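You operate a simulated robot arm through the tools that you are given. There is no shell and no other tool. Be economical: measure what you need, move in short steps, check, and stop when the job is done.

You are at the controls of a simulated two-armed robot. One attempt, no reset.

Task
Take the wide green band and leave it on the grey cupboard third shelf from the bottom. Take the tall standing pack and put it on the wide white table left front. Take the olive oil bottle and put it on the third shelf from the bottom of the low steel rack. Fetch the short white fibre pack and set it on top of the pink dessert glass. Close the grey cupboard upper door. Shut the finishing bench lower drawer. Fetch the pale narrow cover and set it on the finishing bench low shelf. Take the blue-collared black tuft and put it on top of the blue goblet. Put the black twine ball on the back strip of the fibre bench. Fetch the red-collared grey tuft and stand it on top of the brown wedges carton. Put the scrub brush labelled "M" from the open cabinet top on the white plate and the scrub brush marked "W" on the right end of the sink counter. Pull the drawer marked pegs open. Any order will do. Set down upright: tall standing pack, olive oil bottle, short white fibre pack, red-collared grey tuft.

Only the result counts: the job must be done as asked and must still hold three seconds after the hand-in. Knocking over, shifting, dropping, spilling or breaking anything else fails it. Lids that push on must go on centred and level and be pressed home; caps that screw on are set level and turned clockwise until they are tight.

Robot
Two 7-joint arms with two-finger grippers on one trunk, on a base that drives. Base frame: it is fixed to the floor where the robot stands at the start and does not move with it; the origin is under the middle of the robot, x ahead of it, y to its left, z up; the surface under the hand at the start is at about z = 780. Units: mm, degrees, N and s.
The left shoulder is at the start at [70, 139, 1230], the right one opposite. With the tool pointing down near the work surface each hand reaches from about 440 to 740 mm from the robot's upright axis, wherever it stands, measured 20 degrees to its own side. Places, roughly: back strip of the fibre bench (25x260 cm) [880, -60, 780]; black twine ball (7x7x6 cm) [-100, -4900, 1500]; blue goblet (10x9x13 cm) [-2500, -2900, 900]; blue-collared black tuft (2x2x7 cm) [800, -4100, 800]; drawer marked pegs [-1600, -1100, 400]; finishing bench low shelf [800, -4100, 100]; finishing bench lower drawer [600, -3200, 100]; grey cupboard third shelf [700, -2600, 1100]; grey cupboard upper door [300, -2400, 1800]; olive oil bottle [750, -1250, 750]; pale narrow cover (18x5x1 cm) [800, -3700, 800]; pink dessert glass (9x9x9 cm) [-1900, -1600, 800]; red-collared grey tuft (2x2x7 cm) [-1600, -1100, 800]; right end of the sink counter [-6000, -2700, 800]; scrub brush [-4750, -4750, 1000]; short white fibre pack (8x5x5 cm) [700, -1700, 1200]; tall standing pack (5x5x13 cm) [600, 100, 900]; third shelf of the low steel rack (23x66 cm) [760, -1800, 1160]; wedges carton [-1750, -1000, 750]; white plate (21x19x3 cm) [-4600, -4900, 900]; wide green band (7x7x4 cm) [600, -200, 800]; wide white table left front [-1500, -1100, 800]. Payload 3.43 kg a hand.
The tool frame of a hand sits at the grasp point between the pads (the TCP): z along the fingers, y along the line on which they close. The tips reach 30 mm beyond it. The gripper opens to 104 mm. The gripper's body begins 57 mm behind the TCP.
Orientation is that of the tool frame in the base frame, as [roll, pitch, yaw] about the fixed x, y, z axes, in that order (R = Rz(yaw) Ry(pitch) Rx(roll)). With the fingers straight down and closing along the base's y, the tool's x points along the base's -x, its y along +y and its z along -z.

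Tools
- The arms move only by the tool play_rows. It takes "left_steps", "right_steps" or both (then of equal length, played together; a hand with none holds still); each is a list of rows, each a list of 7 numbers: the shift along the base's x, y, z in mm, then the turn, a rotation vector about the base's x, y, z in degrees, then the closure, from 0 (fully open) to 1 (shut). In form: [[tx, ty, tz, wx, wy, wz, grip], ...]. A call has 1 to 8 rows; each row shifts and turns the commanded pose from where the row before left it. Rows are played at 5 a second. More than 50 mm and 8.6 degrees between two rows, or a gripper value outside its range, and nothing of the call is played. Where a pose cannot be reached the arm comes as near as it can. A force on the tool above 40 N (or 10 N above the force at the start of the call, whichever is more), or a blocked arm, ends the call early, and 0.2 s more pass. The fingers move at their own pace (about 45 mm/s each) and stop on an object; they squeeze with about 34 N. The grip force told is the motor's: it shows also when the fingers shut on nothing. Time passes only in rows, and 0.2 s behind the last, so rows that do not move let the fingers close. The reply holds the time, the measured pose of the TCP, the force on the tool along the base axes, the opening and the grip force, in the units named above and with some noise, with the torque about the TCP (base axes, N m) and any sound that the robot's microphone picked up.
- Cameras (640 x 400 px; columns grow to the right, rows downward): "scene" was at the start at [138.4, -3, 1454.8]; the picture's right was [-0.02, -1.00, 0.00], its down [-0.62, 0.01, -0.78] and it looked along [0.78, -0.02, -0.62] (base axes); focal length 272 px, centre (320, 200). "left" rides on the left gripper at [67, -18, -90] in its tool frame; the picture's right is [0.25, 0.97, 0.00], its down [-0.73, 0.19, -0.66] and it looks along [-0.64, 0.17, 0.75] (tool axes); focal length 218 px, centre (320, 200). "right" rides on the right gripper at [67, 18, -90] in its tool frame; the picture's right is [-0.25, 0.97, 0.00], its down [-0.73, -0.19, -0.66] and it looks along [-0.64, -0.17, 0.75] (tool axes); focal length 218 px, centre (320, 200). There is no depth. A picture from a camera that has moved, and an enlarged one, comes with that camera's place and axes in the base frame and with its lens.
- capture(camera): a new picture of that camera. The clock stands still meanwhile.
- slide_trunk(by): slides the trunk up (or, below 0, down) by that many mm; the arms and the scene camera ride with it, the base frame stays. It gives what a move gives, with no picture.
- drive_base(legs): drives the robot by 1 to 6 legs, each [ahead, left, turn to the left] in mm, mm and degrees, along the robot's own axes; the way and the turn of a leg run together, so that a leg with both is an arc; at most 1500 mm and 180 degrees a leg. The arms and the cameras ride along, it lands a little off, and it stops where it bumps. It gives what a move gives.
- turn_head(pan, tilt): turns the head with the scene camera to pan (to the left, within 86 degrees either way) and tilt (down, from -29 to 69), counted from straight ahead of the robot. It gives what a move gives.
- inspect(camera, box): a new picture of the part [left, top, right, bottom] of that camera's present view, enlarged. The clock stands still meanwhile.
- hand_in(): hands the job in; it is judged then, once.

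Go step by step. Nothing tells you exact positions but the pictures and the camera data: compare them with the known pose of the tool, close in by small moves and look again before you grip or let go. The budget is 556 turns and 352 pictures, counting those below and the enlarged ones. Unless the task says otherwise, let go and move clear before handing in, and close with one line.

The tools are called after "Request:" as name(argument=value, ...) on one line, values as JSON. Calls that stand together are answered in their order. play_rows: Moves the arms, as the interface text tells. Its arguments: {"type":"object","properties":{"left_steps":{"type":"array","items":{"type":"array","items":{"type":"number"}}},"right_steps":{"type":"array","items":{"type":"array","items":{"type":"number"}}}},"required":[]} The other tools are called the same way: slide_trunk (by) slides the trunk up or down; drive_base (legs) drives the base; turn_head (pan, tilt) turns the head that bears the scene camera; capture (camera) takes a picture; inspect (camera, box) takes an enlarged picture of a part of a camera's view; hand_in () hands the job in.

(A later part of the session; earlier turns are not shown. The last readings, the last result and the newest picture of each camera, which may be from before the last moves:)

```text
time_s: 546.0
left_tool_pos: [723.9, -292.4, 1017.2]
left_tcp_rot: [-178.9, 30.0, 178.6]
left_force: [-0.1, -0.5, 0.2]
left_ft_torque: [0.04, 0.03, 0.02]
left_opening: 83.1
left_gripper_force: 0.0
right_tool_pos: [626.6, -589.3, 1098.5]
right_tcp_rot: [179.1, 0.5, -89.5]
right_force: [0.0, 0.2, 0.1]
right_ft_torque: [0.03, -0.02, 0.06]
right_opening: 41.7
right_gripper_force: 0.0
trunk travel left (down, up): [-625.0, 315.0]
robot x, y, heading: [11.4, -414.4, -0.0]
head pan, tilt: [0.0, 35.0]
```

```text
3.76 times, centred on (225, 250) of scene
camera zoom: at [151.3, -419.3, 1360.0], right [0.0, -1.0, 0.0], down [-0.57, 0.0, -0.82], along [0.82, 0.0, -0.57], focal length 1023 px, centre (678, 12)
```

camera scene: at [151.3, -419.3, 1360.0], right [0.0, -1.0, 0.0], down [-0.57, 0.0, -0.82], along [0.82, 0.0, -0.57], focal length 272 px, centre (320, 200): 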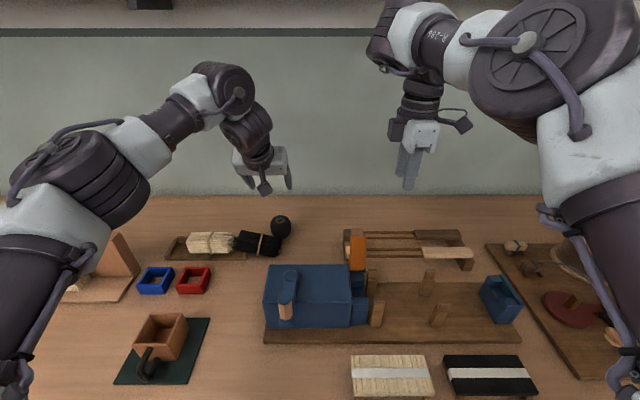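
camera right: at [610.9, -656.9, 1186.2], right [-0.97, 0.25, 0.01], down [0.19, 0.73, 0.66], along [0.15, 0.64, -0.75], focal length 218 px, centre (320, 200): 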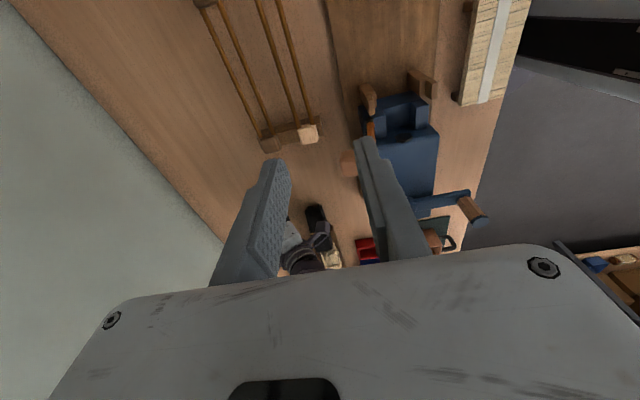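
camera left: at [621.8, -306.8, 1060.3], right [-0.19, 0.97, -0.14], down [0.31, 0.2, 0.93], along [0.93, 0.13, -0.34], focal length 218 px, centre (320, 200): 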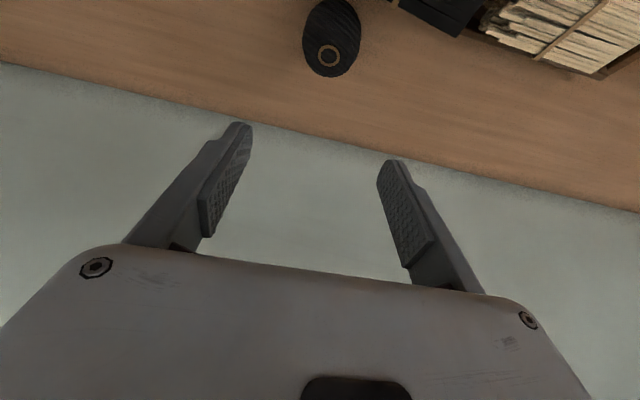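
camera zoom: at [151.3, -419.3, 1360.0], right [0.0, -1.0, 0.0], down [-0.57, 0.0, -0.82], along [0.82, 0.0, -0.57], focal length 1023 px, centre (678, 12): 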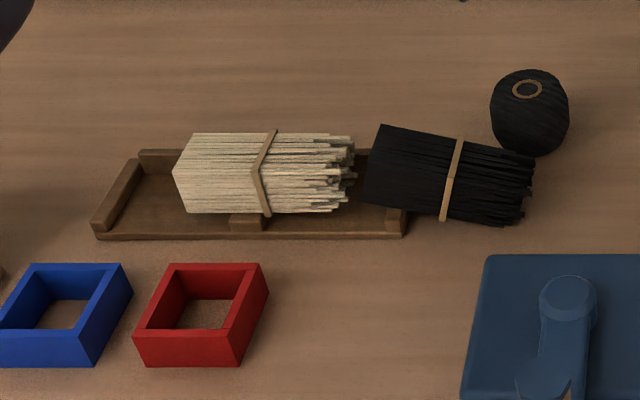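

The ball is well placed on the back strip. I'll restore the two bundles: the plan is to grip each lying bundle across its width, lift it, turn it base-down, and put it back in its tray cell. First I reorient the left hand high up.

Request:
drive_base(legs=[[0, 200, 0]])

Request:
play_rows(left_steps=[[0, 0, 20, 0, 7.5, 0, 0.3], [0, 0, 20, 0, 7.5, 0, 0.3], [0, 0, 20, 0, 7.5, 0, 0.3], [0, 0, 0, 0, 7.5, 0, 0.3], [0, 0, 0, 0, 0, -8.5, 0.3], [0, 0, 0, 0, 0, -8.5, 0.3], [0, 0, 0, 0, 0, -8.5, 0.3], [0, 0, 0, 0, 0, -8.5, 0.3]])

Request:
play_rows(left_steps=[[-10, 0, 0, 0, 0, -8.5, 0.3], [-10, 0, 0, 0, 0, -8.5, 0.3], [0, 0, 0, 0, 0, -8.5, 0.3], [0, 0, 0, 0, 0, -8.5, 0.3], [0, 0, 0, 0, 0, -8.5, 0.3], [0, 0, 0, 0, 0, -8.5, 0.3], [0, 0, 0, 0, 0, -5, 0.3]])

```text
time_s: 547.6
left_tool_pos: [726.8, -91.2, 1013.7]
left_tcp_rot: [-178.8, 29.9, 178.7]
left_force: [-0.3, -0.2, -0.3]
left_ft_torque: [-0.01, 0.0, 0.03]
left_opening: 83.0
left_gripper_force: 0.0
right_tool_pos: [627.0, -389.2, 1095.7]
right_tcp_rot: [179.2, 0.5, -89.6]
right_force: [-0.3, 0.6, -0.4]
right_ft_torque: [0.04, -0.02, 0.0]
right_opening: 41.5
right_gripper_force: 0.1
trunk travel left (down, up): [-625.0, 315.0]
robot x, y, heading: [14.2, -216.6, -0.1]
head pan, tilt: [0.0, 35.0]
```

```text
time_s: 549.4
left_tool_pos: [720.6, -108.5, 1048.6]
left_tcp_rot: [-177.1, 13.4, 145.0]
left_force: [0.0, -1.3, 0.8]
left_ft_torque: [0.03, -0.04, 0.03]
left_opening: 72.9
left_gripper_force: 0.1
left hand out of reach, approached as far as the arm can: row 2, 3, 4, 8
right_tool_pos: [627.4, -388.3, 1095.9]
right_tcp_rot: [179.2, 0.4, -89.6]
right_force: [-0.1, 0.4, 0.3]
right_ft_torque: [-0.03, -0.03, -0.01]
right_opening: 41.6
right_gripper_force: 0.1
trunk travel left (down, up): [-625.0, 315.0]
robot x, y, heading: [10.4, -217.8, -0.2]
head pan, tilt: [0.0, 35.0]
```

```text
time_s: 551.0
left_tool_pos: [658.5, -153.5, 1057.1]
left_tcp_rot: [-177.2, 13.3, 89.1]
left_force: [0.0, -1.3, 1.1]
left_ft_torque: [0.0, -0.01, -0.02]
left_opening: 72.9
left_gripper_force: 0.0
left hand out of reach, approached as far as the arm can: row 4, 5, 6, 7
right_tool_pos: [627.1, -388.9, 1096.0]
right_tcp_rot: [179.2, 0.5, -89.7]
right_force: [0.1, -0.7, -0.7]
right_ft_torque: [0.02, 0.03, 0.01]
right_opening: 41.8
right_gripper_force: 0.1
trunk travel left (down, up): [-625.0, 315.0]
robot x, y, heading: [12.6, -215.2, -0.2]
head pan, tilt: [0.0, 35.0]
```

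Request:
play_rows(left_steps=[[0, 0, -10, 8.3, 0, 0, 0.3], [0, 0, -10, 8.3, 0, 0, 0.3], [0, 0, -10, 8.3, 0, 0, 0.3], [0, 0, -10, 8.3, 0, 0, 0.3], [0, 0, -10, 8.3, 0, 0, 0.3], [0, 0, 0, 8.3, 0, 0, 0.3], [0, 0, 0, 8.2, 0, 0, 0.3]])

Request:
capture(camera="left")

Request:
capture(camera="scene")

```text
time_s: 552.6
left_tool_pos: [519.7, -106.0, 966.2]
left_tcp_rot: [-176.6, -44.4, 89.2]
left_force: [-0.5, -0.6, -0.1]
left_ft_torque: [-0.03, 0.01, 0.01]
left_opening: 72.7
left_gripper_force: 0.2
left hand out of reach, approached as far as the arm can: row 1, 2, 3, 4, 5, 6, 7
right_tool_pos: [627.9, -387.0, 1096.0]
right_tcp_rot: [179.2, 0.4, -89.6]
right_force: [-0.7, 0.2, -0.1]
right_ft_torque: [-0.01, 0.03, 0.01]
right_opening: 41.6
right_gripper_force: 0.0
trunk travel left (down, up): [-625.0, 315.0]
robot x, y, heading: [10.1, -216.9, -0.4]
head pan, tilt: [0.0, 35.0]
```

```text
66 pictures are left
camera left: at [508.0, -121.8, 1076.3], right [0.97, 0.21, 0.14], down [0.21, -0.98, -0.05], along [0.12, 0.08, -0.99], focal length 218 px, centre (320, 200)
```

left: 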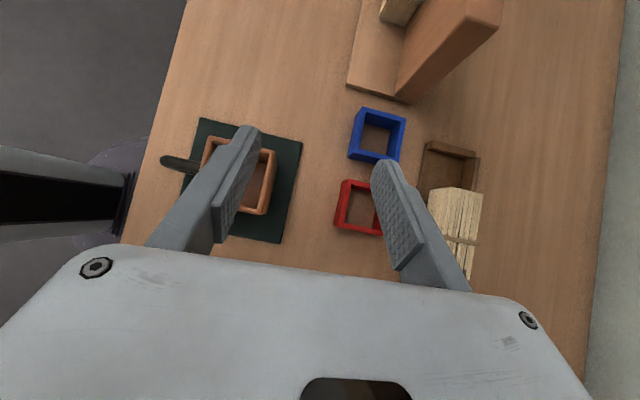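

```text
65 pictures are left
camera scene: at [153.4, -216.6, 1359.8], right [0.0, -1.0, 0.0], down [-0.57, 0.0, -0.82], along [0.82, 0.0, -0.57], focal length 272 px, centre (320, 200)
```

scene: 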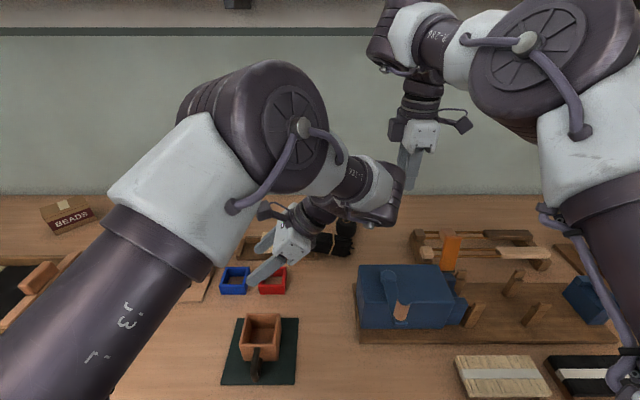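

Orientation works, but the shoulder should be further right for reach. I'm shifting the base right and moving the hand back left and forward toward the pale bundle.

Request:
drive_base(legs=[[0, -170, 0]])

Request:
play_rows(left_steps=[[25, 40, 0, 0, 0, 0, 0.3], [25, 40, 0, 0, 0, 0, 0.3], [25, 40, 0, 0, 0, 0, 0.3], [25, 40, 0, 0, 0, 0, 0.3], [40, 0, 0, 0, 0, 0, 0.3], [40, 0, 0, 0, 0, 0, 0.3]])

Request:
capture(camera="left")

```text
time_s: 554.1
left_tool_pos: [520.8, -276.4, 965.6]
left_tcp_rot: [-176.8, -44.0, 89.2]
left_force: [0.3, 0.4, 0.3]
left_ft_torque: [0.0, 0.0, 0.0]
left_opening: 72.6
left_gripper_force: 0.0
right_tool_pos: [627.7, -556.0, 1097.3]
right_tcp_rot: [179.2, 0.4, -89.6]
right_force: [0.4, -0.4, -0.5]
right_ft_torque: [0.03, -0.01, 0.02]
right_opening: 41.5
right_gripper_force: 0.1
trunk travel left (down, up): [-625.0, 315.0]
robot x, y, heading: [11.9, -384.4, 0.0]
head pan, tilt: [0.0, 35.0]
```

```text
time_s: 555.5
left_tool_pos: [586.2, -101.0, 923.1]
left_tcp_rot: [-178.3, -42.7, 89.4]
left_force: [0.4, 0.0, -0.3]
left_ft_torque: [0.01, 0.0, 0.05]
left_opening: 72.7
left_gripper_force: 0.2
left hand out of reach, approached as far as the arm can: row 1, 2, 3, 4, 5, 6
right_tool_pos: [628.7, -557.0, 1095.8]
right_tcp_rot: [179.1, 0.5, -89.4]
right_force: [0.5, 0.2, -0.4]
right_ft_torque: [0.0, 0.04, 0.0]
right_opening: 41.3
right_gripper_force: 0.1
trunk travel left (down, up): [-625.0, 315.0]
robot x, y, heading: [8.4, -381.3, -0.2]
head pan, tilt: [0.0, 35.0]
```

```text
64 pictures are left
camera left: at [572.8, -113.2, 1034.3], right [0.97, 0.2, 0.15], down [0.2, -0.98, -0.01], along [0.14, 0.04, -0.99], focal length 218 px, centre (320, 200)
```

left: 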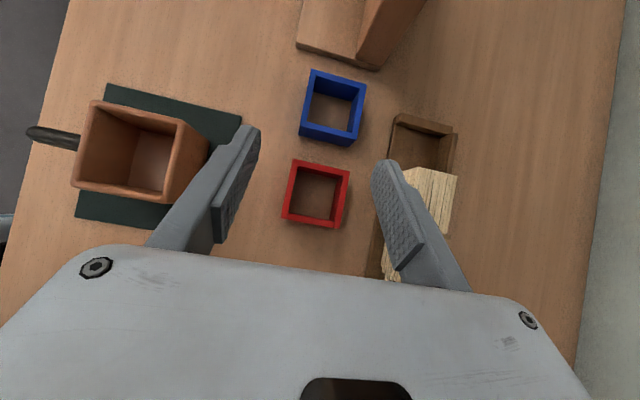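

Not enough reach that way. A simpler method: the right hand already points down closing along x. I'll grip each bundle near its tip and swing it up about its base edge in the tray. First I raise the left hand out of the way.

Request:
play_rows(left_steps=[[-15, -10, 40, 0, 0, 0, 0.3], [-15, -10, 40, 0, 0, 0, 0.3], [-15, -10, 40, 0, 0, 0, 0.3], [-15, -10, 40, 0, 0, 0, 0.3], [0, 0, 40, -8, 0, 0, 0.3], [0, 0, 0, -8, 0, 0, 0.3], [0, 0, 0, -8, 0, 0, 0.3], [0, 0, 0, -8, 0, 0, 0.3]])

Request:
drive_base(legs=[[-100, 0, 0], [0, 300, 0]])

Request:
capture(camera="scene")

```text
time_s: 557.3
left_tool_pos: [506.0, -142.2, 1114.9]
left_tcp_rot: [-177.1, -12.0, 89.5]
left_force: [-0.2, 0.1, -0.3]
left_ft_torque: [-0.02, 0.01, -0.01]
left_opening: 72.7
left_gripper_force: 0.0
left hand out of reach, approached as far as the arm can: row 1, 2
right_tool_pos: [628.9, -554.1, 1097.1]
right_tcp_rot: [179.2, 0.3, -89.4]
right_force: [0.1, 0.3, 0.3]
right_ft_torque: [-0.06, 0.0, -0.01]
right_opening: 41.5
right_gripper_force: 0.1
trunk travel left (down, up): [-625.0, 315.0]
robot x, y, heading: [13.2, -389.6, 0.1]
head pan, tilt: [0.0, 35.0]
```

```text
time_s: 560.1
left_tool_pos: [407.2, 152.2, 1115.2]
left_tcp_rot: [-177.1, -12.1, 89.4]
left_force: [0.3, 0.8, -0.3]
left_ft_torque: [-0.01, 0.04, -0.03]
left_opening: 72.7
left_gripper_force: 0.0
right_tool_pos: [528.8, -261.9, 1095.3]
right_tcp_rot: [179.1, 0.5, -89.6]
right_force: [0.4, 0.2, -0.2]
right_ft_torque: [-0.01, -0.01, 0.01]
right_opening: 41.7
right_gripper_force: 0.1
trunk travel left (down, up): [-625.0, 315.0]
robot x, y, heading: [-90.1, -87.2, -0.2]
head pan, tilt: [0.0, 35.0]
```

```text
63 pictures are left
camera scene: at [53.4, -91.0, 1359.8], right [0.0, -1.0, 0.0], down [-0.57, 0.0, -0.82], along [0.82, 0.0, -0.57], focal length 272 px, centre (320, 200)
```

scene: 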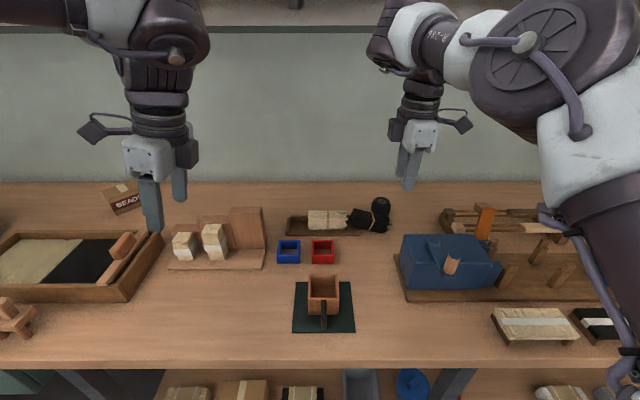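

Now I move in for the black bundle: grip point near its tip at about (696,-285).

Request:
drive_base(legs=[[118, -24, 0]])

Request:
play_rows(right_steps=[[15, 0, -40, 0, 0, 0, 0.28], [15, 0, -45, 0, 0, 0, 0.28], [15, 0, -45, 0, 0, 0, 0.28], [4, 0, -40, 0, 0, 0, 0.28]])

Request:
capture(camera="right")

Request:
inspect(camera="scene", box=[250, 160, 450, 290])

```text
time_s: 561.3
left_tool_pos: [524.3, 129.6, 1113.8]
left_tcp_rot: [-177.2, -12.1, 89.4]
left_force: [0.4, 0.4, 0.4]
left_ft_torque: [0.01, 0.0, 0.02]
left_opening: 72.9
left_gripper_force: 0.1
right_tool_pos: [645.7, -284.0, 1097.2]
right_tcp_rot: [179.3, 0.3, -89.5]
right_force: [-0.5, 0.3, 0.2]
right_ft_torque: [-0.02, 0.01, -0.05]
right_opening: 41.5
right_gripper_force: 0.0
trunk travel left (down, up): [-625.0, 315.0]
robot x, y, heading: [29.5, -111.4, -0.2]
head pan, tilt: [0.0, 35.0]
```

```text
time_s: 562.3
left_tool_pos: [526.5, 127.1, 1114.7]
left_tcp_rot: [-177.2, -12.1, 89.3]
left_force: [0.0, 0.7, -0.8]
left_ft_torque: [0.03, 0.01, -0.02]
left_opening: 72.6
left_gripper_force: 0.0
right_tool_pos: [696.2, -285.3, 924.4]
right_tcp_rot: [179.1, 0.5, -89.7]
right_force: [-0.3, 0.1, -0.4]
right_ft_torque: [-0.02, 0.0, 0.02]
right_opening: 75.1
right_gripper_force: 0.1
trunk travel left (down, up): [-625.0, 315.0]
robot x, y, heading: [31.4, -112.7, 0.1]
head pan, tilt: [0.0, 35.0]
```

```text
62 pictures are left
camera right: at [680.8, -353.4, 1012.8], right [-0.97, 0.25, 0.02], down [0.19, 0.73, 0.66], along [0.15, 0.64, -0.75], focal length 218 px, centre (320, 200)
```

right: 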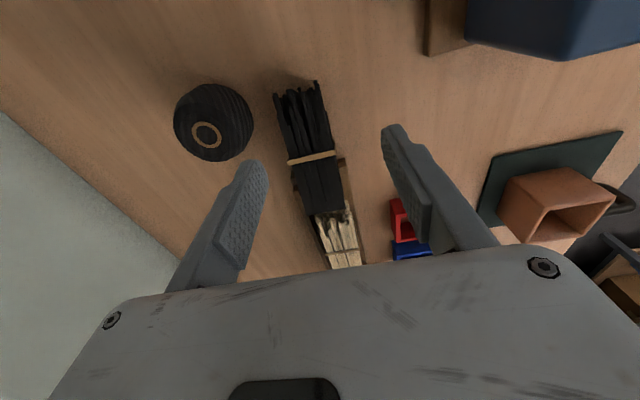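

```text
3.08 times, centred on (350, 225) of scene
camera zoom: at [172.5, -114.7, 1359.8], right [0.0, -1.0, 0.0], down [-0.57, 0.0, -0.82], along [0.82, 0.0, -0.57], focal length 836 px, centre (228, 123)
```

zoom: 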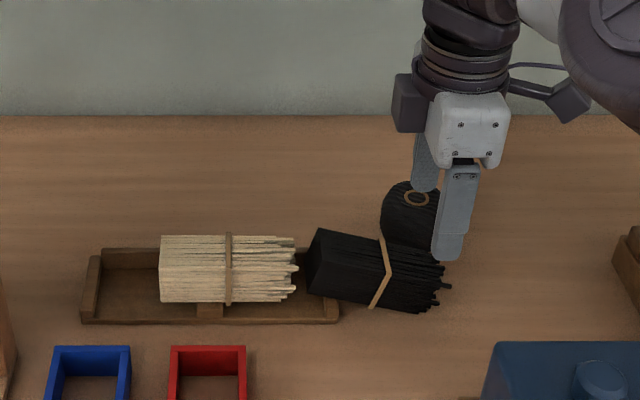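

Request:
play_rows(right_steps=[[10, 2, -35, 0, 0, 0, 0.37], [0, 0, -40, 0, 0, 0, 0.37], [0, 0, -20, 0, 0, 0, 0.37]])

Request:
capture(camera="right")

```text
time_s: 563.1
left_tool_pos: [526.2, 128.3, 1114.6]
left_tcp_rot: [-177.2, -12.1, 89.4]
left_force: [0.5, -0.2, 0.1]
left_ft_torque: [-0.01, 0.0, 0.02]
left_opening: 72.9
left_gripper_force: 0.1
right_tool_pos: [705.7, -282.1, 830.9]
right_tcp_rot: [179.2, 0.4, -89.5]
right_force: [-0.3, 0.6, 0.0]
right_ft_torque: [0.02, 0.04, -0.04]
right_opening: 65.6
right_gripper_force: 0.1
trunk travel left (down, up): [-625.0, 315.0]
robot x, y, heading: [30.7, -111.7, -0.1]
head pan, tilt: [0.0, 35.0]
```

```text
60 pictures are left
camera right: at [690.0, -350.8, 919.2], right [-0.97, 0.25, 0.02], down [0.19, 0.73, 0.66], along [0.15, 0.64, -0.75], focal length 218 px, centre (320, 200)
```

right: 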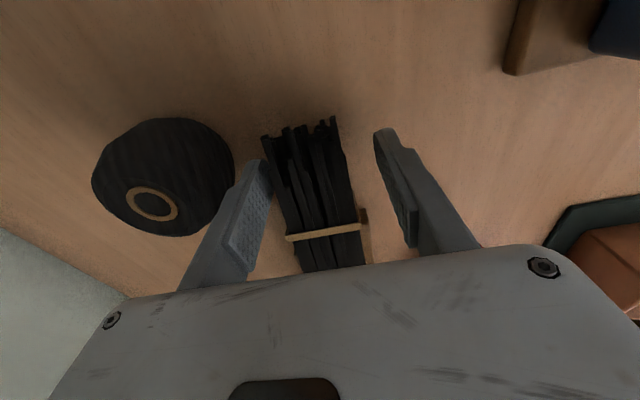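

Request:
play_rows(right_steps=[[4, 0, -12, 0, 0, 0, 0.37], [0, 0, 0, 0, 0, 0, 0.6], [0, 0, 0, 0, 0, 0, 0.9], [0, 0, 0, 0, 0, 0, 0.9]])

Request:
capture(camera="right")

```text
time_s: 564.1
left_tool_pos: [525.3, 127.8, 1114.8]
left_tcp_rot: [-177.1, -12.1, 89.5]
left_force: [-0.5, 0.0, -1.2]
left_ft_torque: [-0.01, 0.02, 0.04]
left_opening: 72.7
left_gripper_force: 0.1
right_tool_pos: [705.3, -279.9, 818.8]
right_tcp_rot: [179.2, 0.5, -89.5]
right_force: [-1.1, -0.1, 1.3]
right_ft_torque: [0.0, 0.0, 0.03]
right_opening: 45.2
right_gripper_force: 33.9
right hand out of reach, approached as far as the arm can: row 1
trunk travel left (down, up): [-625.0, 315.0]
robot x, y, heading: [29.9, -111.6, -0.0]
head pan, tilt: [0.0, 35.0]
```

```text
59 pictures are left
camera right: at [690.8, -348.9, 907.7], right [-0.97, 0.24, 0.02], down [0.19, 0.73, 0.66], along [0.15, 0.64, -0.75], focal length 218 px, centre (320, 200)
```

right: 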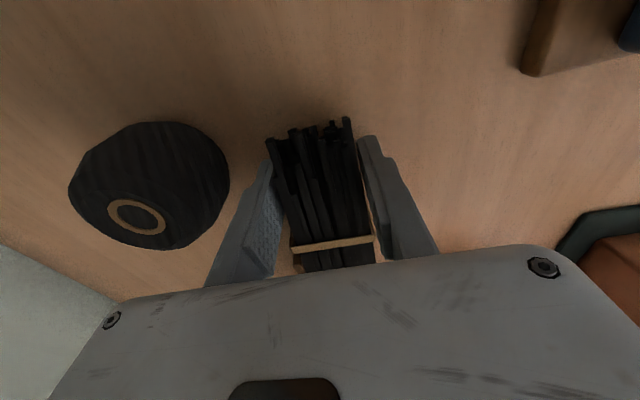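

Gripped. I'm swinging it up about its base edge in small arc steps, and checking midway.

Request:
play_rows(right_steps=[[0, 5, 8, 0, 0, 0, 0.9], [0, 5, 9, 0, 0, 0, 0.9], [0, 7, 10, 0, 0, 0, 0.9], [0, 8, 10, 0, 0, 0, 0.9], [0, 10, 7, 0, 0, 0, 0.9], [0, 10, 7, 0, 0, 0, 0.9]])

Request:
inspect(camera="scene", box=[250, 160, 450, 290])

```text
time_s: 565.5
left_tool_pos: [525.2, 129.0, 1115.0]
left_tcp_rot: [-177.2, -12.1, 89.3]
left_force: [-0.1, 0.7, 0.4]
left_ft_torque: [0.04, -0.04, -0.03]
left_opening: 72.4
left_gripper_force: 0.0
right_tool_pos: [703.0, -233.2, 871.2]
right_tcp_rot: [179.1, 0.4, -89.6]
right_force: [0.5, -0.6, -0.1]
right_ft_torque: [-0.04, 0.05, 0.01]
right_opening: 45.0
right_gripper_force: 34.0
right hand out of reach, approached as far as the arm can: row 5
trunk travel left (down, up): [-625.0, 315.0]
robot x, y, heading: [32.3, -112.8, -0.3]
head pan, tilt: [0.0, 35.0]
```

```text
3.08 times, centred on (350, 225) of scene
camera zoom: at [171.7, -113.7, 1359.8], right [0.0, -1.0, 0.0], down [-0.57, 0.0, -0.82], along [0.82, 0.0, -0.57], focal length 836 px, centre (228, 123)
```

zoom: 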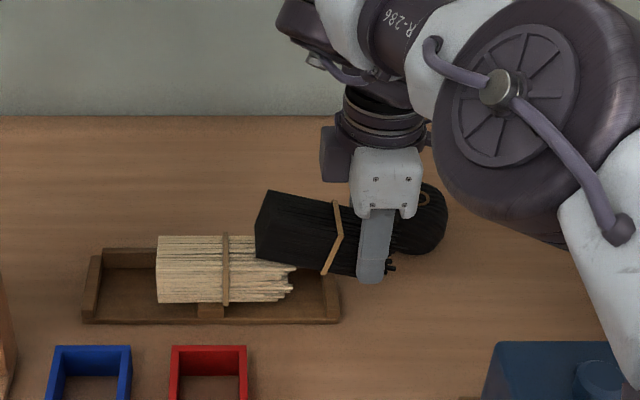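

It lifted level rather than pivoting, so I'll tilt the hand itself to bring the base downward, first raising to a safe height.

Request:
play_rows(right_steps=[[0, 0, 30, 0, 0, 0, 0.9], [0, 0, 30, 0, 0, 0, 0.9], [0, 0, 10, -8, 0, 0, 0.9], [0, 0, 10, -8, 0, 0, 0.9], [0, 0, 10, -8, 0, 0, 0.9], [0, 0, 0, -8, 0, 0, 0.9], [0, 0, 0, -8, 0, 0, 0.9], [0, 0, 0, -8, 0, 0, 0.9]])

Request:
capture(camera="scene")

```text
time_s: 567.3
left_tool_pos: [523.8, 128.6, 1116.3]
left_tcp_rot: [-177.2, -12.1, 89.4]
left_force: [-0.8, 0.0, 0.8]
left_ft_torque: [-0.02, -0.03, -0.01]
left_opening: 72.6
left_gripper_force: 0.0
right_tool_pos: [575.0, -258.7, 945.4]
right_tcp_rot: [179.6, -43.0, -89.5]
right_force: [-0.2, 0.2, -1.3]
right_ft_torque: [0.0, -0.02, 0.02]
right_opening: 45.0
right_gripper_force: 34.0
right hand out of reach, approached as far as the arm can: row 2, 3, 4, 5, 6, 7, 8
trunk travel left (down, up): [-625.0, 315.0]
robot x, y, heading: [34.3, -112.4, -0.2]
head pan, tilt: [0.0, 35.0]
```

```text
57 pictures are left
camera scene: at [170.7, -113.9, 1359.9], right [0.0, -1.0, 0.0], down [-0.57, 0.0, -0.82], along [0.82, 0.0, -0.57], focal length 272 px, centre (320, 200)
```

scene: 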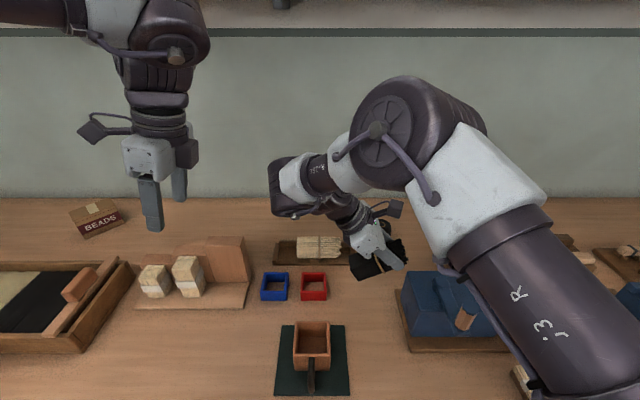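

The hand can lean 43°, but only nearer to me. I'll stand the bundle upright on the free bench patch at about (575,-190) by touching its base edge down and swinging the rest, then regrasp from above.

Request:
play_rows(right_steps=[[0, 0, -30, 0, 0, 0, 0.9], [0, 0, -30, 0, 0, 0, 0.9], [0, 0, -15, 0, 0, 0, 0.9], [0, 0, 0, 0, 0, 0, 0.9]])

Request:
inspect(camera="scene", box=[270, 190, 450, 320])

```text
time_s: 568.3
left_tool_pos: [525.1, 128.3, 1114.5]
left_tcp_rot: [-177.2, -12.1, 89.5]
left_force: [-0.5, -0.1, 0.7]
left_ft_torque: [0.01, 0.03, -0.02]
left_opening: 72.7
left_gripper_force: 0.0
right_tool_pos: [574.5, -261.5, 869.6]
right_tcp_rot: [178.9, -43.3, -89.3]
right_force: [1.0, -0.3, -0.3]
right_ft_torque: [-0.05, 0.01, -0.01]
right_opening: 45.5
right_gripper_force: 33.8
trunk travel left (down, up): [-625.0, 315.0]
robot x, y, heading: [28.2, -114.6, -0.2]
head pan, tilt: [0.0, 35.0]
```

```text
3.08 times, centred on (360, 255) of scene
camera zoom: at [171.8, -114.1, 1359.8], right [0.0, -1.0, 0.0], down [-0.57, 0.0, -0.82], along [0.82, 0.0, -0.57], focal length 836 px, centre (197, 31)
```

zoom: 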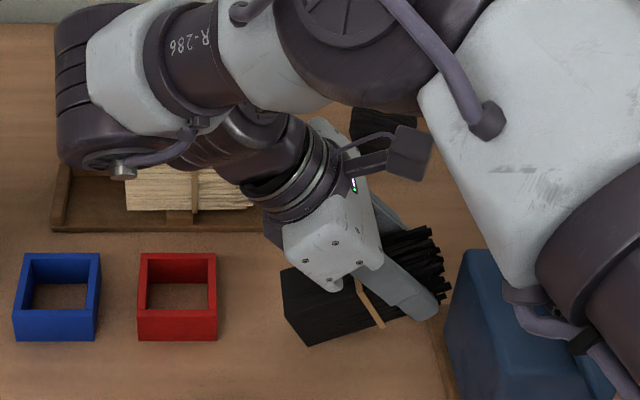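

Request:
play_rows(right_steps=[[0, 0, -5, 0, 0, 0, 0.9], [0, 0, -5, 0, 0, 0, 0.9], [0, 0, -4, 0, 0, 0, 0.9], [0, 0, 0, 0, 0, 0, 0.9]])

```text
time_s: 569.3
left_tool_pos: [525.2, 128.5, 1114.4]
left_tcp_rot: [-177.2, -12.1, 89.4]
left_force: [-0.1, 1.0, -0.4]
left_ft_torque: [-0.02, 0.0, -0.02]
left_opening: 72.9
left_gripper_force: 0.1
right_tool_pos: [574.7, -260.9, 855.3]
right_tcp_rot: [179.0, -43.3, -89.4]
right_force: [-0.3, -0.6, 0.1]
right_ft_torque: [0.03, 0.01, -0.01]
right_opening: 45.2
right_gripper_force: 33.7
trunk travel left (down, up): [-625.0, 315.0]
robot x, y, heading: [27.7, -109.5, 0.2]
head pan, tilt: [0.0, 35.0]
```

Request:
play_rows(right_steps=[[0, 0, -5, 0, 0, 0, 0.9], [0, 0, -5, 0, 0, 0, 0.9], [0, 0, -4, 0, 0, 0, 0.9], [0, 0, 0, 0, 0, 0, 0.9]])

Request:
inspect(camera="scene", box=[300, 230, 440, 320])

```text
time_s: 570.3
left_tool_pos: [525.2, 128.0, 1114.4]
left_tcp_rot: [-177.2, -12.1, 89.4]
left_force: [0.0, -0.2, 0.9]
left_ft_torque: [0.01, -0.02, 0.03]
left_opening: 73.0
left_gripper_force: 0.1
right_tool_pos: [571.4, -261.7, 842.3]
right_tcp_rot: [179.2, -43.2, -89.5]
right_force: [2.2, -6.3, 16.2]
right_ft_torque: [0.69, -0.3, -0.17]
right_opening: 45.1
right_gripper_force: 34.2
trunk travel left (down, up): [-625.0, 315.0]
robot x, y, heading: [31.7, -115.3, -0.2]
head pan, tilt: [0.0, 35.0]
```

```text
4.44 times, centred on (370, 275) of scene
camera zoom: at [169.9, -115.0, 1360.0], right [0.0, -1.0, 0.0], down [-0.57, 0.0, -0.82], along [0.82, 0.0, -0.57], focal length 1208 px, centre (98, -133)
```

zoom: 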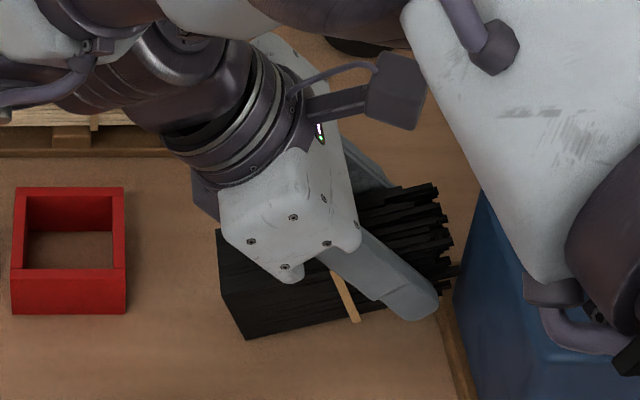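

Base edge contact. Now the arc, keeping light pressure.

Request:
play_rows(right_steps=[[0, 5, 2.5, 0, 0, 0, 0.9], [0, 5, 2.5, 0, 0, 0, 0.9], [0, 5, 1.8, 0, 0, 0, 0.9], [0, 5, 1.5, 0, 0, 0, 0.9]])

Request:
inspect(camera="scene", box=[300, 230, 440, 320])

```text
time_s: 571.3
left_tool_pos: [525.8, 129.0, 1114.7]
left_tcp_rot: [-177.1, -12.1, 89.4]
left_force: [0.6, -0.3, -0.1]
left_ft_torque: [0.01, 0.0, 0.01]
left_opening: 72.8
left_gripper_force: 0.0
right_tool_pos: [566.4, -243.7, 851.3]
right_tcp_rot: [178.8, -43.2, -89.3]
right_force: [0.4, -0.3, -1.0]
right_ft_torque: [-0.03, 0.0, 0.0]
right_opening: 45.2
right_gripper_force: 33.9
right hand out of reach, approached as far as the arm can: row 1, 3
trunk travel left (down, up): [-625.0, 315.0]
robot x, y, heading: [33.9, -114.4, -0.1]
head pan, tilt: [0.0, 35.0]
```

```text
4.44 times, centred on (370, 275) of scene
camera zoom: at [171.9, -113.7, 1359.7], right [0.0, -1.0, 0.0], down [-0.57, 0.0, -0.82], along [0.82, 0.0, -0.57], focal length 1208 px, centre (98, -133)
```

zoom: 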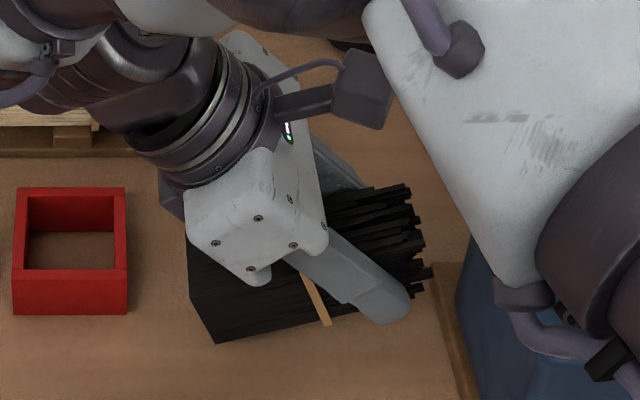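

The base slid instead of pivoting. I'll lean the hand further (toward 80–90°) nearer to me and set the bundle down almost upright.

Request:
play_rows(right_steps=[[-10, 0, 30, 0, 0, 0, 0.9], [-15, 10, 20, -8, 0, 0, 0.9], [-15, 10, 10, -8, 0, 0, 0.9], [-10, 10, 0, -8, 0, 0, 0.9], [-10, 5, 0, -8, 0, 0, 0.9], [0, 5, 0, -8, 0, 0, 0.9]])

Request:
capture(camera="scene")

```text
time_s: 572.7
left_tool_pos: [526.0, 127.2, 1115.5]
left_tcp_rot: [-177.1, -12.0, 89.3]
left_force: [0.2, 1.4, -0.7]
left_ft_torque: [-0.03, 0.03, 0.02]
left_opening: 73.0
left_gripper_force: 0.0
right_tool_pos: [340.8, -393.1, 983.0]
right_tcp_rot: [176.0, -82.1, -87.2]
right_force: [0.9, -0.4, -0.8]
right_ft_torque: [-0.05, -0.02, -0.01]
right_opening: 45.3
right_gripper_force: 34.1
right hand out of reach, approached as far as the arm can: row 2, 3, 4, 5, 6
trunk travel left (down, up): [-625.0, 315.0]
robot x, y, heading: [29.1, -114.6, -0.2]
head pan, tilt: [0.0, 35.0]
```

```text
53 pictures are left
camera scene: at [171.0, -114.4, 1359.9], right [0.0, -1.0, 0.0], down [-0.57, 0.0, -0.82], along [0.82, 0.0, -0.57], focal length 272 px, centre (320, 200)
```

scene: 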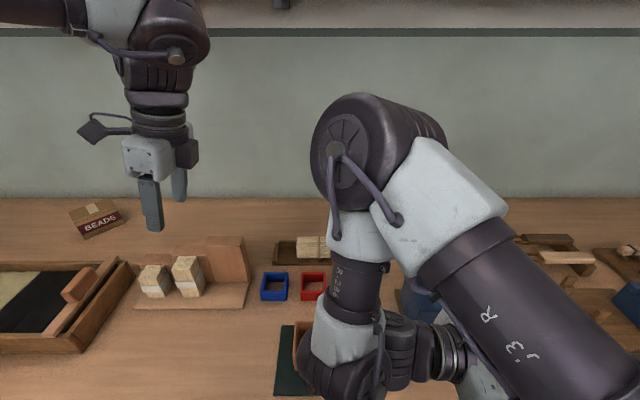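

Now the bundle is nearly upright in the hand. I'll set it on the free front area of the bench near x≈350–380.

Request:
play_rows(right_steps=[[12, 0, -20, 0, 0, 0, 0.9], [12, 0, -20, 0, 0, 0, 0.9], [12, 0, -20, 0, 0, 0, 0.9], [12, 0, -20, 0, 0, 0, 0.9]])

Request:
turn_head(pan=-20, tilt=60)

Request:
capture(camera="scene")

Request:
capture(camera="right")

```text
time_s: 573.7
left_tool_pos: [526.2, 127.4, 1114.4]
left_tcp_rot: [-177.2, -12.1, 89.4]
left_force: [-0.1, -0.7, -0.2]
left_ft_torque: [-0.01, 0.04, -0.02]
left_opening: 72.6
left_gripper_force: 0.2
right_tool_pos: [316.5, -399.6, 960.7]
right_tcp_rot: [175.1, -83.0, -86.0]
right_force: [0.0, -0.8, -1.0]
right_ft_torque: [0.02, 0.0, -0.02]
right_opening: 45.1
right_gripper_force: 34.6
right hand out of reach, approached as far as the arm can: row 1, 2, 3, 4
trunk travel left (down, up): [-625.0, 315.0]
robot x, y, heading: [31.9, -116.8, -0.1]
head pan, tilt: [0.0, 35.0]
```

```text
time_s: 574.6
left_tool_pos: [526.8, 129.1, 1113.8]
left_tcp_rot: [-177.2, -12.1, 89.4]
left_force: [0.3, 0.4, 0.7]
left_ft_torque: [0.0, -0.01, 0.01]
left_opening: 73.1
left_gripper_force: 0.1
right_tool_pos: [318.8, -398.7, 959.6]
right_tcp_rot: [175.2, -83.2, -86.0]
right_force: [-0.3, -0.1, -0.9]
right_ft_torque: [0.0, 0.0, 0.02]
right_opening: 45.3
right_gripper_force: 33.5
trunk travel left (down, up): [-625.0, 315.0]
robot x, y, heading: [33.1, -111.9, -0.5]
head pan, tilt: [-20.0, 60.0]
```

```text
52 pictures are left
camera scene: at [146.3, -137.0, 1325.6], right [-0.34, -0.94, 0.0], down [-0.81, 0.3, -0.5], along [0.47, -0.17, -0.87], focal length 272 px, centre (320, 200)
```

scene: 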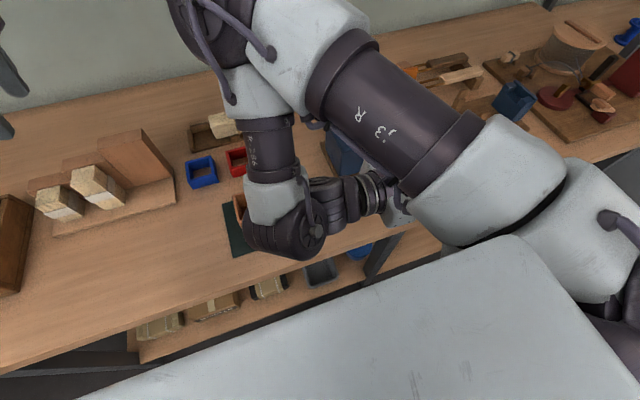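

```text
51 pictures are left
camera right: at [302.6, -317.8, 1036.4], right [-0.97, 0.05, -0.24], down [0.2, 0.74, -0.65], along [0.15, -0.68, -0.72], focal length 218 px, centre (320, 200)
```

right: 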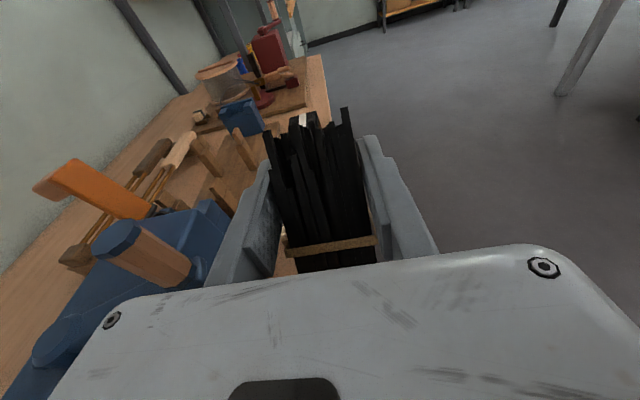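

Holding it this way, I'll try yawing the hand so it points forward with the bundle upright. That would let me set it straight into place.

Request:
play_rows(right_steps=[[15, 15, 10, 0, 0, 8.5, 0.9], [15, 15, 10, 0, 0, 8.5, 0.9], [15, 15, 5, 0, 0, 8.5, 0.9], [15, 15, 0, 0, 0, 8.5, 0.9], [15, 15, 0, 0, 0, 8.5, 0.9], [15, 15, 0, 0, 0, 8.5, 0.9]])

Request:
turn_head(pan=0, tilt=40)

Request:
capture(camera="scene")

```text
time_s: 576.0
left_tool_pos: [527.5, 129.1, 1113.9]
left_tcp_rot: [-177.1, -12.1, 89.6]
left_force: [-0.4, -0.1, -0.4]
left_ft_torque: [0.0, 0.03, -0.02]
left_opening: 72.8
left_gripper_force: 0.0
right_tool_pos: [469.2, -371.0, 1016.3]
right_tcp_rot: [162.1, -70.6, -34.3]
right_force: [1.3, -2.1, 14.1]
right_ft_torque: [0.02, 0.34, 0.0]
right_opening: 10.7
right_gripper_force: 0.3
right hand out of reach, approached as far as the arm can: row 1, 2, 3, 4, 5, 6
trunk travel left (down, up): [-625.0, 315.0]
robot x, y, heading: [33.8, -113.1, 0.1]
head pan, tilt: [-20.0, 60.0]
stopped in row 6 (right hand): the arm was blocked; the commanded pose is now the measured one
```

```text
time_s: 576.8
left_tool_pos: [525.0, 128.7, 1114.2]
left_tcp_rot: [-177.1, -12.0, 89.5]
left_force: [-0.5, 0.9, 0.0]
left_ft_torque: [0.01, 0.02, 0.04]
left_opening: 72.8
left_gripper_force: 0.0
right_tool_pos: [467.5, -371.4, 1015.2]
right_tcp_rot: [162.4, -70.5, -34.8]
right_force: [5.2, -4.3, 16.0]
right_ft_torque: [-0.1, 0.13, 0.05]
right_opening: 10.9
right_gripper_force: 0.2
trunk travel left (down, up): [-625.0, 315.0]
robot x, y, heading: [30.5, -113.5, -0.0]
head pan, tilt: [0.0, 40.0]
```

```text
50 pictures are left
camera scene: at [168.5, -113.8, 1352.2], right [0.0, -1.0, 0.0], down [-0.64, 0.0, -0.77], along [0.77, 0.0, -0.64], focal length 272 px, centre (320, 200)
```

scene: 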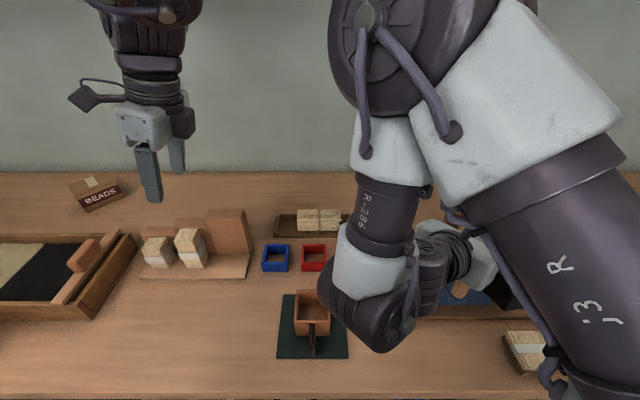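

The grip was lost: something blocked the arm and the bundle slipped. I'm looking for it.

Request:
capture(camera="right")

Request:
turn_head(pan=-35, tilt=45)

Request:
capture(camera="scene")

```text
49 pictures are left
camera right: at [422.2, -326.5, 1108.3], right [-0.82, -0.55, -0.14], down [-0.42, 0.76, -0.5], along [0.38, -0.35, -0.86], focal length 218 px, centre (320, 200)
```

right: 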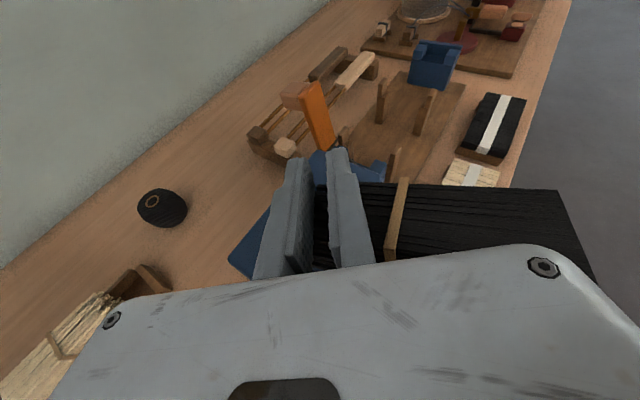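

```text
time_s: 577.8
left_tool_pos: [524.2, 127.6, 1114.1]
left_tcp_rot: [-177.2, -12.1, 89.5]
left_force: [-0.1, -0.3, 0.4]
left_ft_torque: [-0.01, 0.01, 0.03]
left_opening: 72.6
left_gripper_force: 0.1
right_tool_pos: [467.4, -371.5, 1015.7]
right_tcp_rot: [162.8, -70.7, -34.9]
right_force: [6.1, -3.7, 17.0]
right_ft_torque: [-0.12, 0.09, 0.07]
right_opening: 10.8
right_gripper_force: 0.2
trunk travel left (down, up): [-625.0, 315.0]
robot x, y, heading: [27.5, -112.2, -0.3]
head pan, tilt: [-35.0, 45.0]
```

```text
48 pictures are left
camera scene: at [149.8, -160.4, 1345.1], right [-0.57, -0.82, 0.0], down [-0.58, 0.4, -0.71], along [0.58, -0.41, -0.71], focal length 272 px, centre (320, 200)
```

scene: 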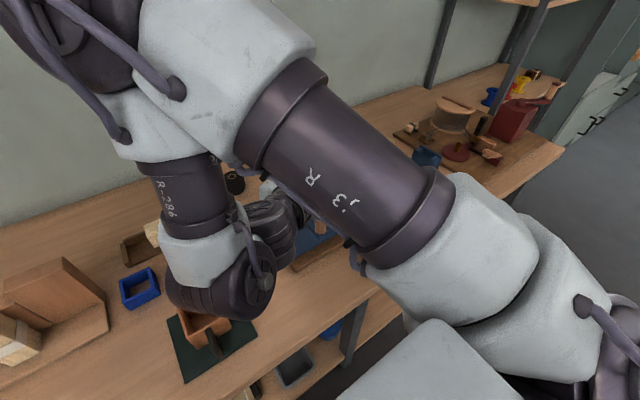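

The bundle is pinched between the finger's back and the upper arm. I'll lower the trunk a bit to shorten the fall, then undo the last motion so it drops onto the free bench area.

Request:
slide_trunk(by=-70)

Request:
play_rows(right_steps=[[0, 0, 0, 0, 0, -4, 0.9], [0, 0, 0, 0, 0, -4, 0.9]])

Request:
capture(camera="right")

```text
time_s: 578.2
left_tool_pos: [524.7, 129.9, 1108.8]
left_tcp_rot: [-177.2, -11.9, 89.4]
left_force: [0.5, 0.2, -0.1]
left_ft_torque: [0.02, -0.03, -0.03]
left_opening: 73.1
left_gripper_force: 0.1
right_tool_pos: [469.7, -373.1, 1015.5]
right_tcp_rot: [161.8, -71.5, -34.1]
right_force: [0.4, 0.3, 12.0]
right_ft_torque: [0.11, 0.29, -0.01]
right_opening: 10.2
right_gripper_force: 0.0
trunk travel left (down, up): [-620.0, 320.0]
robot x, y, heading: [30.8, -117.3, 0.1]
head pan, tilt: [-35.0, 45.0]
stopped: the force on the tool passed its limit at 52 N (the readings are from after the stop); the commanded pose is now the measured one
```

```text
time_s: 578.8
left_tool_pos: [526.2, 127.9, 1109.6]
left_tcp_rot: [-177.1, -12.1, 89.5]
left_force: [-0.2, -0.2, -0.9]
left_ft_torque: [-0.02, -0.01, -0.03]
left_opening: 72.9
left_gripper_force: 0.0
right_tool_pos: [466.2, -370.3, 1017.7]
right_tcp_rot: [162.0, -71.3, -42.5]
right_force: [6.2, -7.2, 11.6]
right_ft_torque: [-0.34, -0.05, 0.1]
right_opening: 11.5
right_gripper_force: 1.1
right hand out of reach, approached as far as the arm can: row 1
trunk travel left (down, up): [-620.0, 320.0]
robot x, y, heading: [32.7, -111.8, 0.0]
head pan, tilt: [-35.0, 45.0]
```

```text
47 pictures are left
camera right: at [426.3, -318.2, 1109.2], right [-0.89, -0.43, -0.14], down [-0.31, 0.8, -0.51], along [0.34, -0.41, -0.85], focal length 218 px, centre (320, 200)
```

right: 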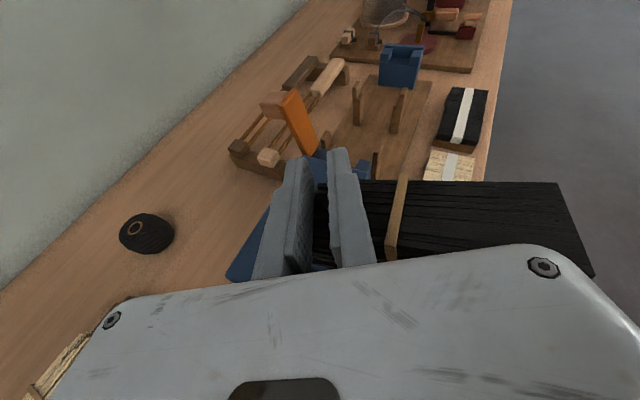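

Request:
play_rows(right_steps=[[0, 0, 0, 0, 0, -6, 0.8], [0, 0, 0, 0, 0, -6, 0.6], [0, 0, 0, 0, 0, -6, 0.4]])

Request:
capture(camera="right")

Request:
capture(camera="scene")

```text
time_s: 579.6
left_tool_pos: [524.7, 129.2, 1109.5]
left_tcp_rot: [-177.2, -12.1, 89.5]
left_force: [1.1, 0.5, -1.0]
left_ft_torque: [-0.01, -0.03, -0.05]
left_opening: 72.9
left_gripper_force: 0.1
right_tool_pos: [444.7, -361.6, 1021.1]
right_tcp_rot: [162.5, -70.4, -61.5]
right_force: [-0.3, -5.8, 8.3]
right_ft_torque: [-0.31, 0.21, 0.16]
right_opening: 64.6
right_gripper_force: 1.8
right hand out of reach, approached as far as the arm can: row 2, 3
trunk travel left (down, up): [-620.0, 320.0]
robot x, y, heading: [32.9, -113.7, -0.0]
head pan, tilt: [-35.0, 45.0]
```

```text
46 pictures are left
camera right: at [425.0, -300.7, 1114.3], right [-0.98, -0.13, -0.14], down [-0.04, 0.87, -0.5], along [0.18, -0.48, -0.86], focal length 218 px, centre (320, 200)
```

right: 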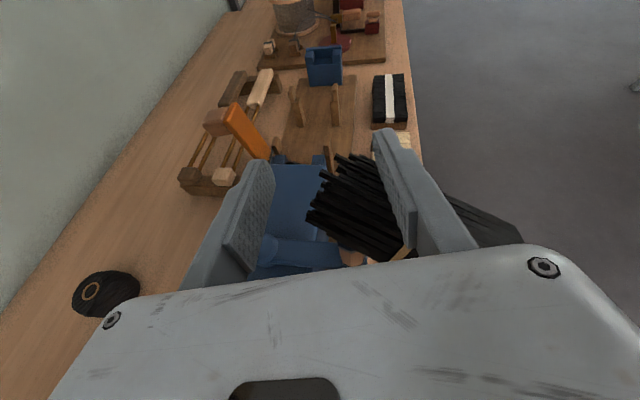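

```text
45 pictures are left
camera scene: at [148.7, -161.1, 1339.6], right [-0.57, -0.82, 0.0], down [-0.58, 0.41, -0.71], along [0.58, -0.41, -0.71], focal length 272 px, centre (320, 200)
```

scene: 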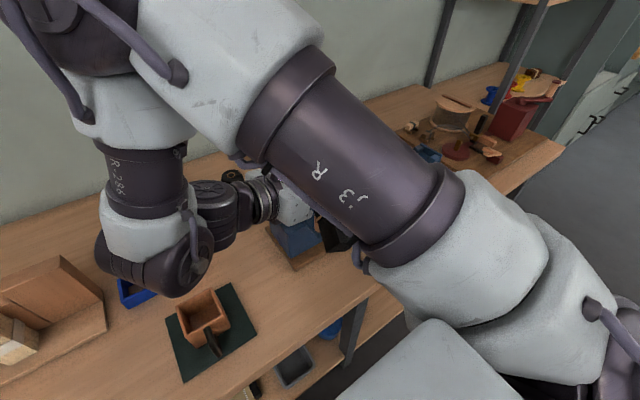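

Request:
play_rows(right_steps=[[0, 0, 15, 0, 0, -5, 0.2], [0, 15, 15, 0, 0, -5, 0.1], [0, 15, 15, 0, 0, 0, 0.1]])

Request:
capture(camera="right")

```text
time_s: 580.6
left_tool_pos: [524.8, 129.7, 1108.6]
left_tcp_rot: [-177.1, -12.0, 89.5]
left_force: [0.1, 0.0, 0.9]
left_ft_torque: [0.02, 0.0, -0.02]
left_opening: 73.1
left_gripper_force: 0.0
right_tool_pos: [413.9, -353.7, 1029.3]
right_tcp_rot: [147.1, -65.8, -59.3]
right_force: [0.5, 0.1, 0.0]
right_ft_torque: [-0.02, 0.03, -0.02]
right_opening: 93.8
right_gripper_force: 0.0
right hand out of reach, approached as far as the arm can: row 1, 2, 3
trunk travel left (down, up): [-620.0, 320.0]
robot x, y, heading: [31.7, -115.7, -0.0]
head pan, tilt: [-35.0, 45.0]
stopped in row 3 (right hand): the arm was blocked; the commanded pose is now the measured one
```

```text
44 pictures are left
camera right: at [417.5, -293.3, 1124.3], right [-1.0, 0.09, -0.02], down [0.08, 0.87, -0.48], along [-0.03, -0.48, -0.88], focal length 218 px, centre (320, 200)
```

right: 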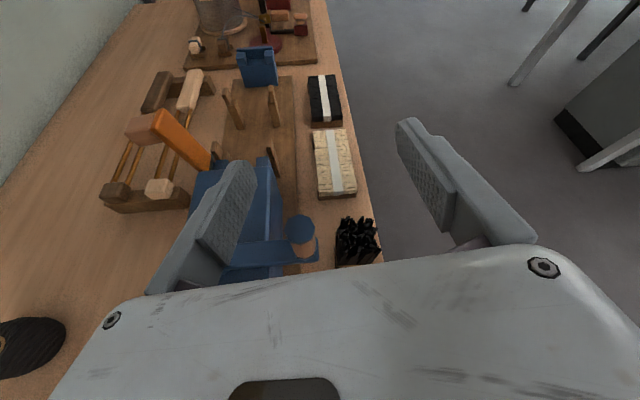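

The black bundle seems to have landed standing on the bench near the front edge. I'm carefully unwinding the right arm to vertical, moving away from it.

Request:
play_rows(right_steps=[[0, 0, 20, 8, 0, 0, 0.1], [0, 0, 20, 8, 0, 0, 0.1], [0, 0, 20, 8, 0, 0, 0.1], [5, 0, 10, 8, 0, 0, 0.1], [5, 0, 10, 8, 0, 0, 0.1], [5, 0, 0, 8, 0, 0, 0.1]])

Request:
turn_head(pan=-20, tilt=50)

Request:
capture(camera="scene")

```text
time_s: 582.0
left_tool_pos: [524.2, 127.8, 1110.8]
left_tcp_rot: [-177.0, -12.3, 89.5]
left_force: [-0.4, -0.3, -1.0]
left_ft_torque: [0.02, 0.03, -0.01]
left_opening: 72.9
left_gripper_force: 0.0
right_tool_pos: [428.9, -354.6, 1110.0]
right_tcp_rot: [171.4, -20.6, -77.1]
right_force: [-0.9, -0.5, -0.6]
right_ft_torque: [0.03, -0.01, -0.02]
right_opening: 93.7
right_gripper_force: 0.0
trunk travel left (down, up): [-620.0, 320.0]
robot x, y, heading: [29.2, -112.7, -0.1]
head pan, tilt: [-35.0, 45.0]
```

```text
time_s: 582.7
left_tool_pos: [525.5, 130.7, 1109.6]
left_tcp_rot: [-177.1, -12.0, 89.5]
left_force: [0.4, 0.1, -0.7]
left_ft_torque: [0.02, -0.01, -0.03]
left_opening: 73.0
left_gripper_force: 0.0
right_tool_pos: [427.9, -352.1, 1110.5]
right_tcp_rot: [171.4, -20.9, -77.1]
right_force: [0.5, 0.6, 0.0]
right_ft_torque: [0.01, -0.03, 0.02]
right_opening: 93.5
right_gripper_force: 0.0
trunk travel left (down, up): [-620.0, 320.0]
robot x, y, heading: [26.9, -109.8, -0.1]
head pan, tilt: [-20.0, 50.0]
```

```text
43 pictures are left
camera scene: at [155.9, -139.9, 1332.8], right [-0.34, -0.94, 0.0], down [-0.72, 0.26, -0.64], along [0.6, -0.22, -0.77], focal length 272 px, centre (320, 200)
```

scene: 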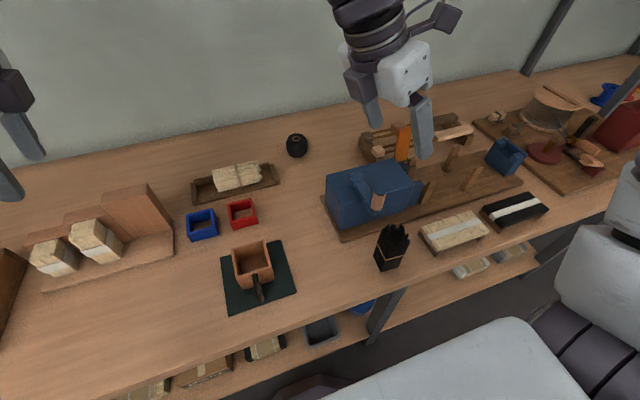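

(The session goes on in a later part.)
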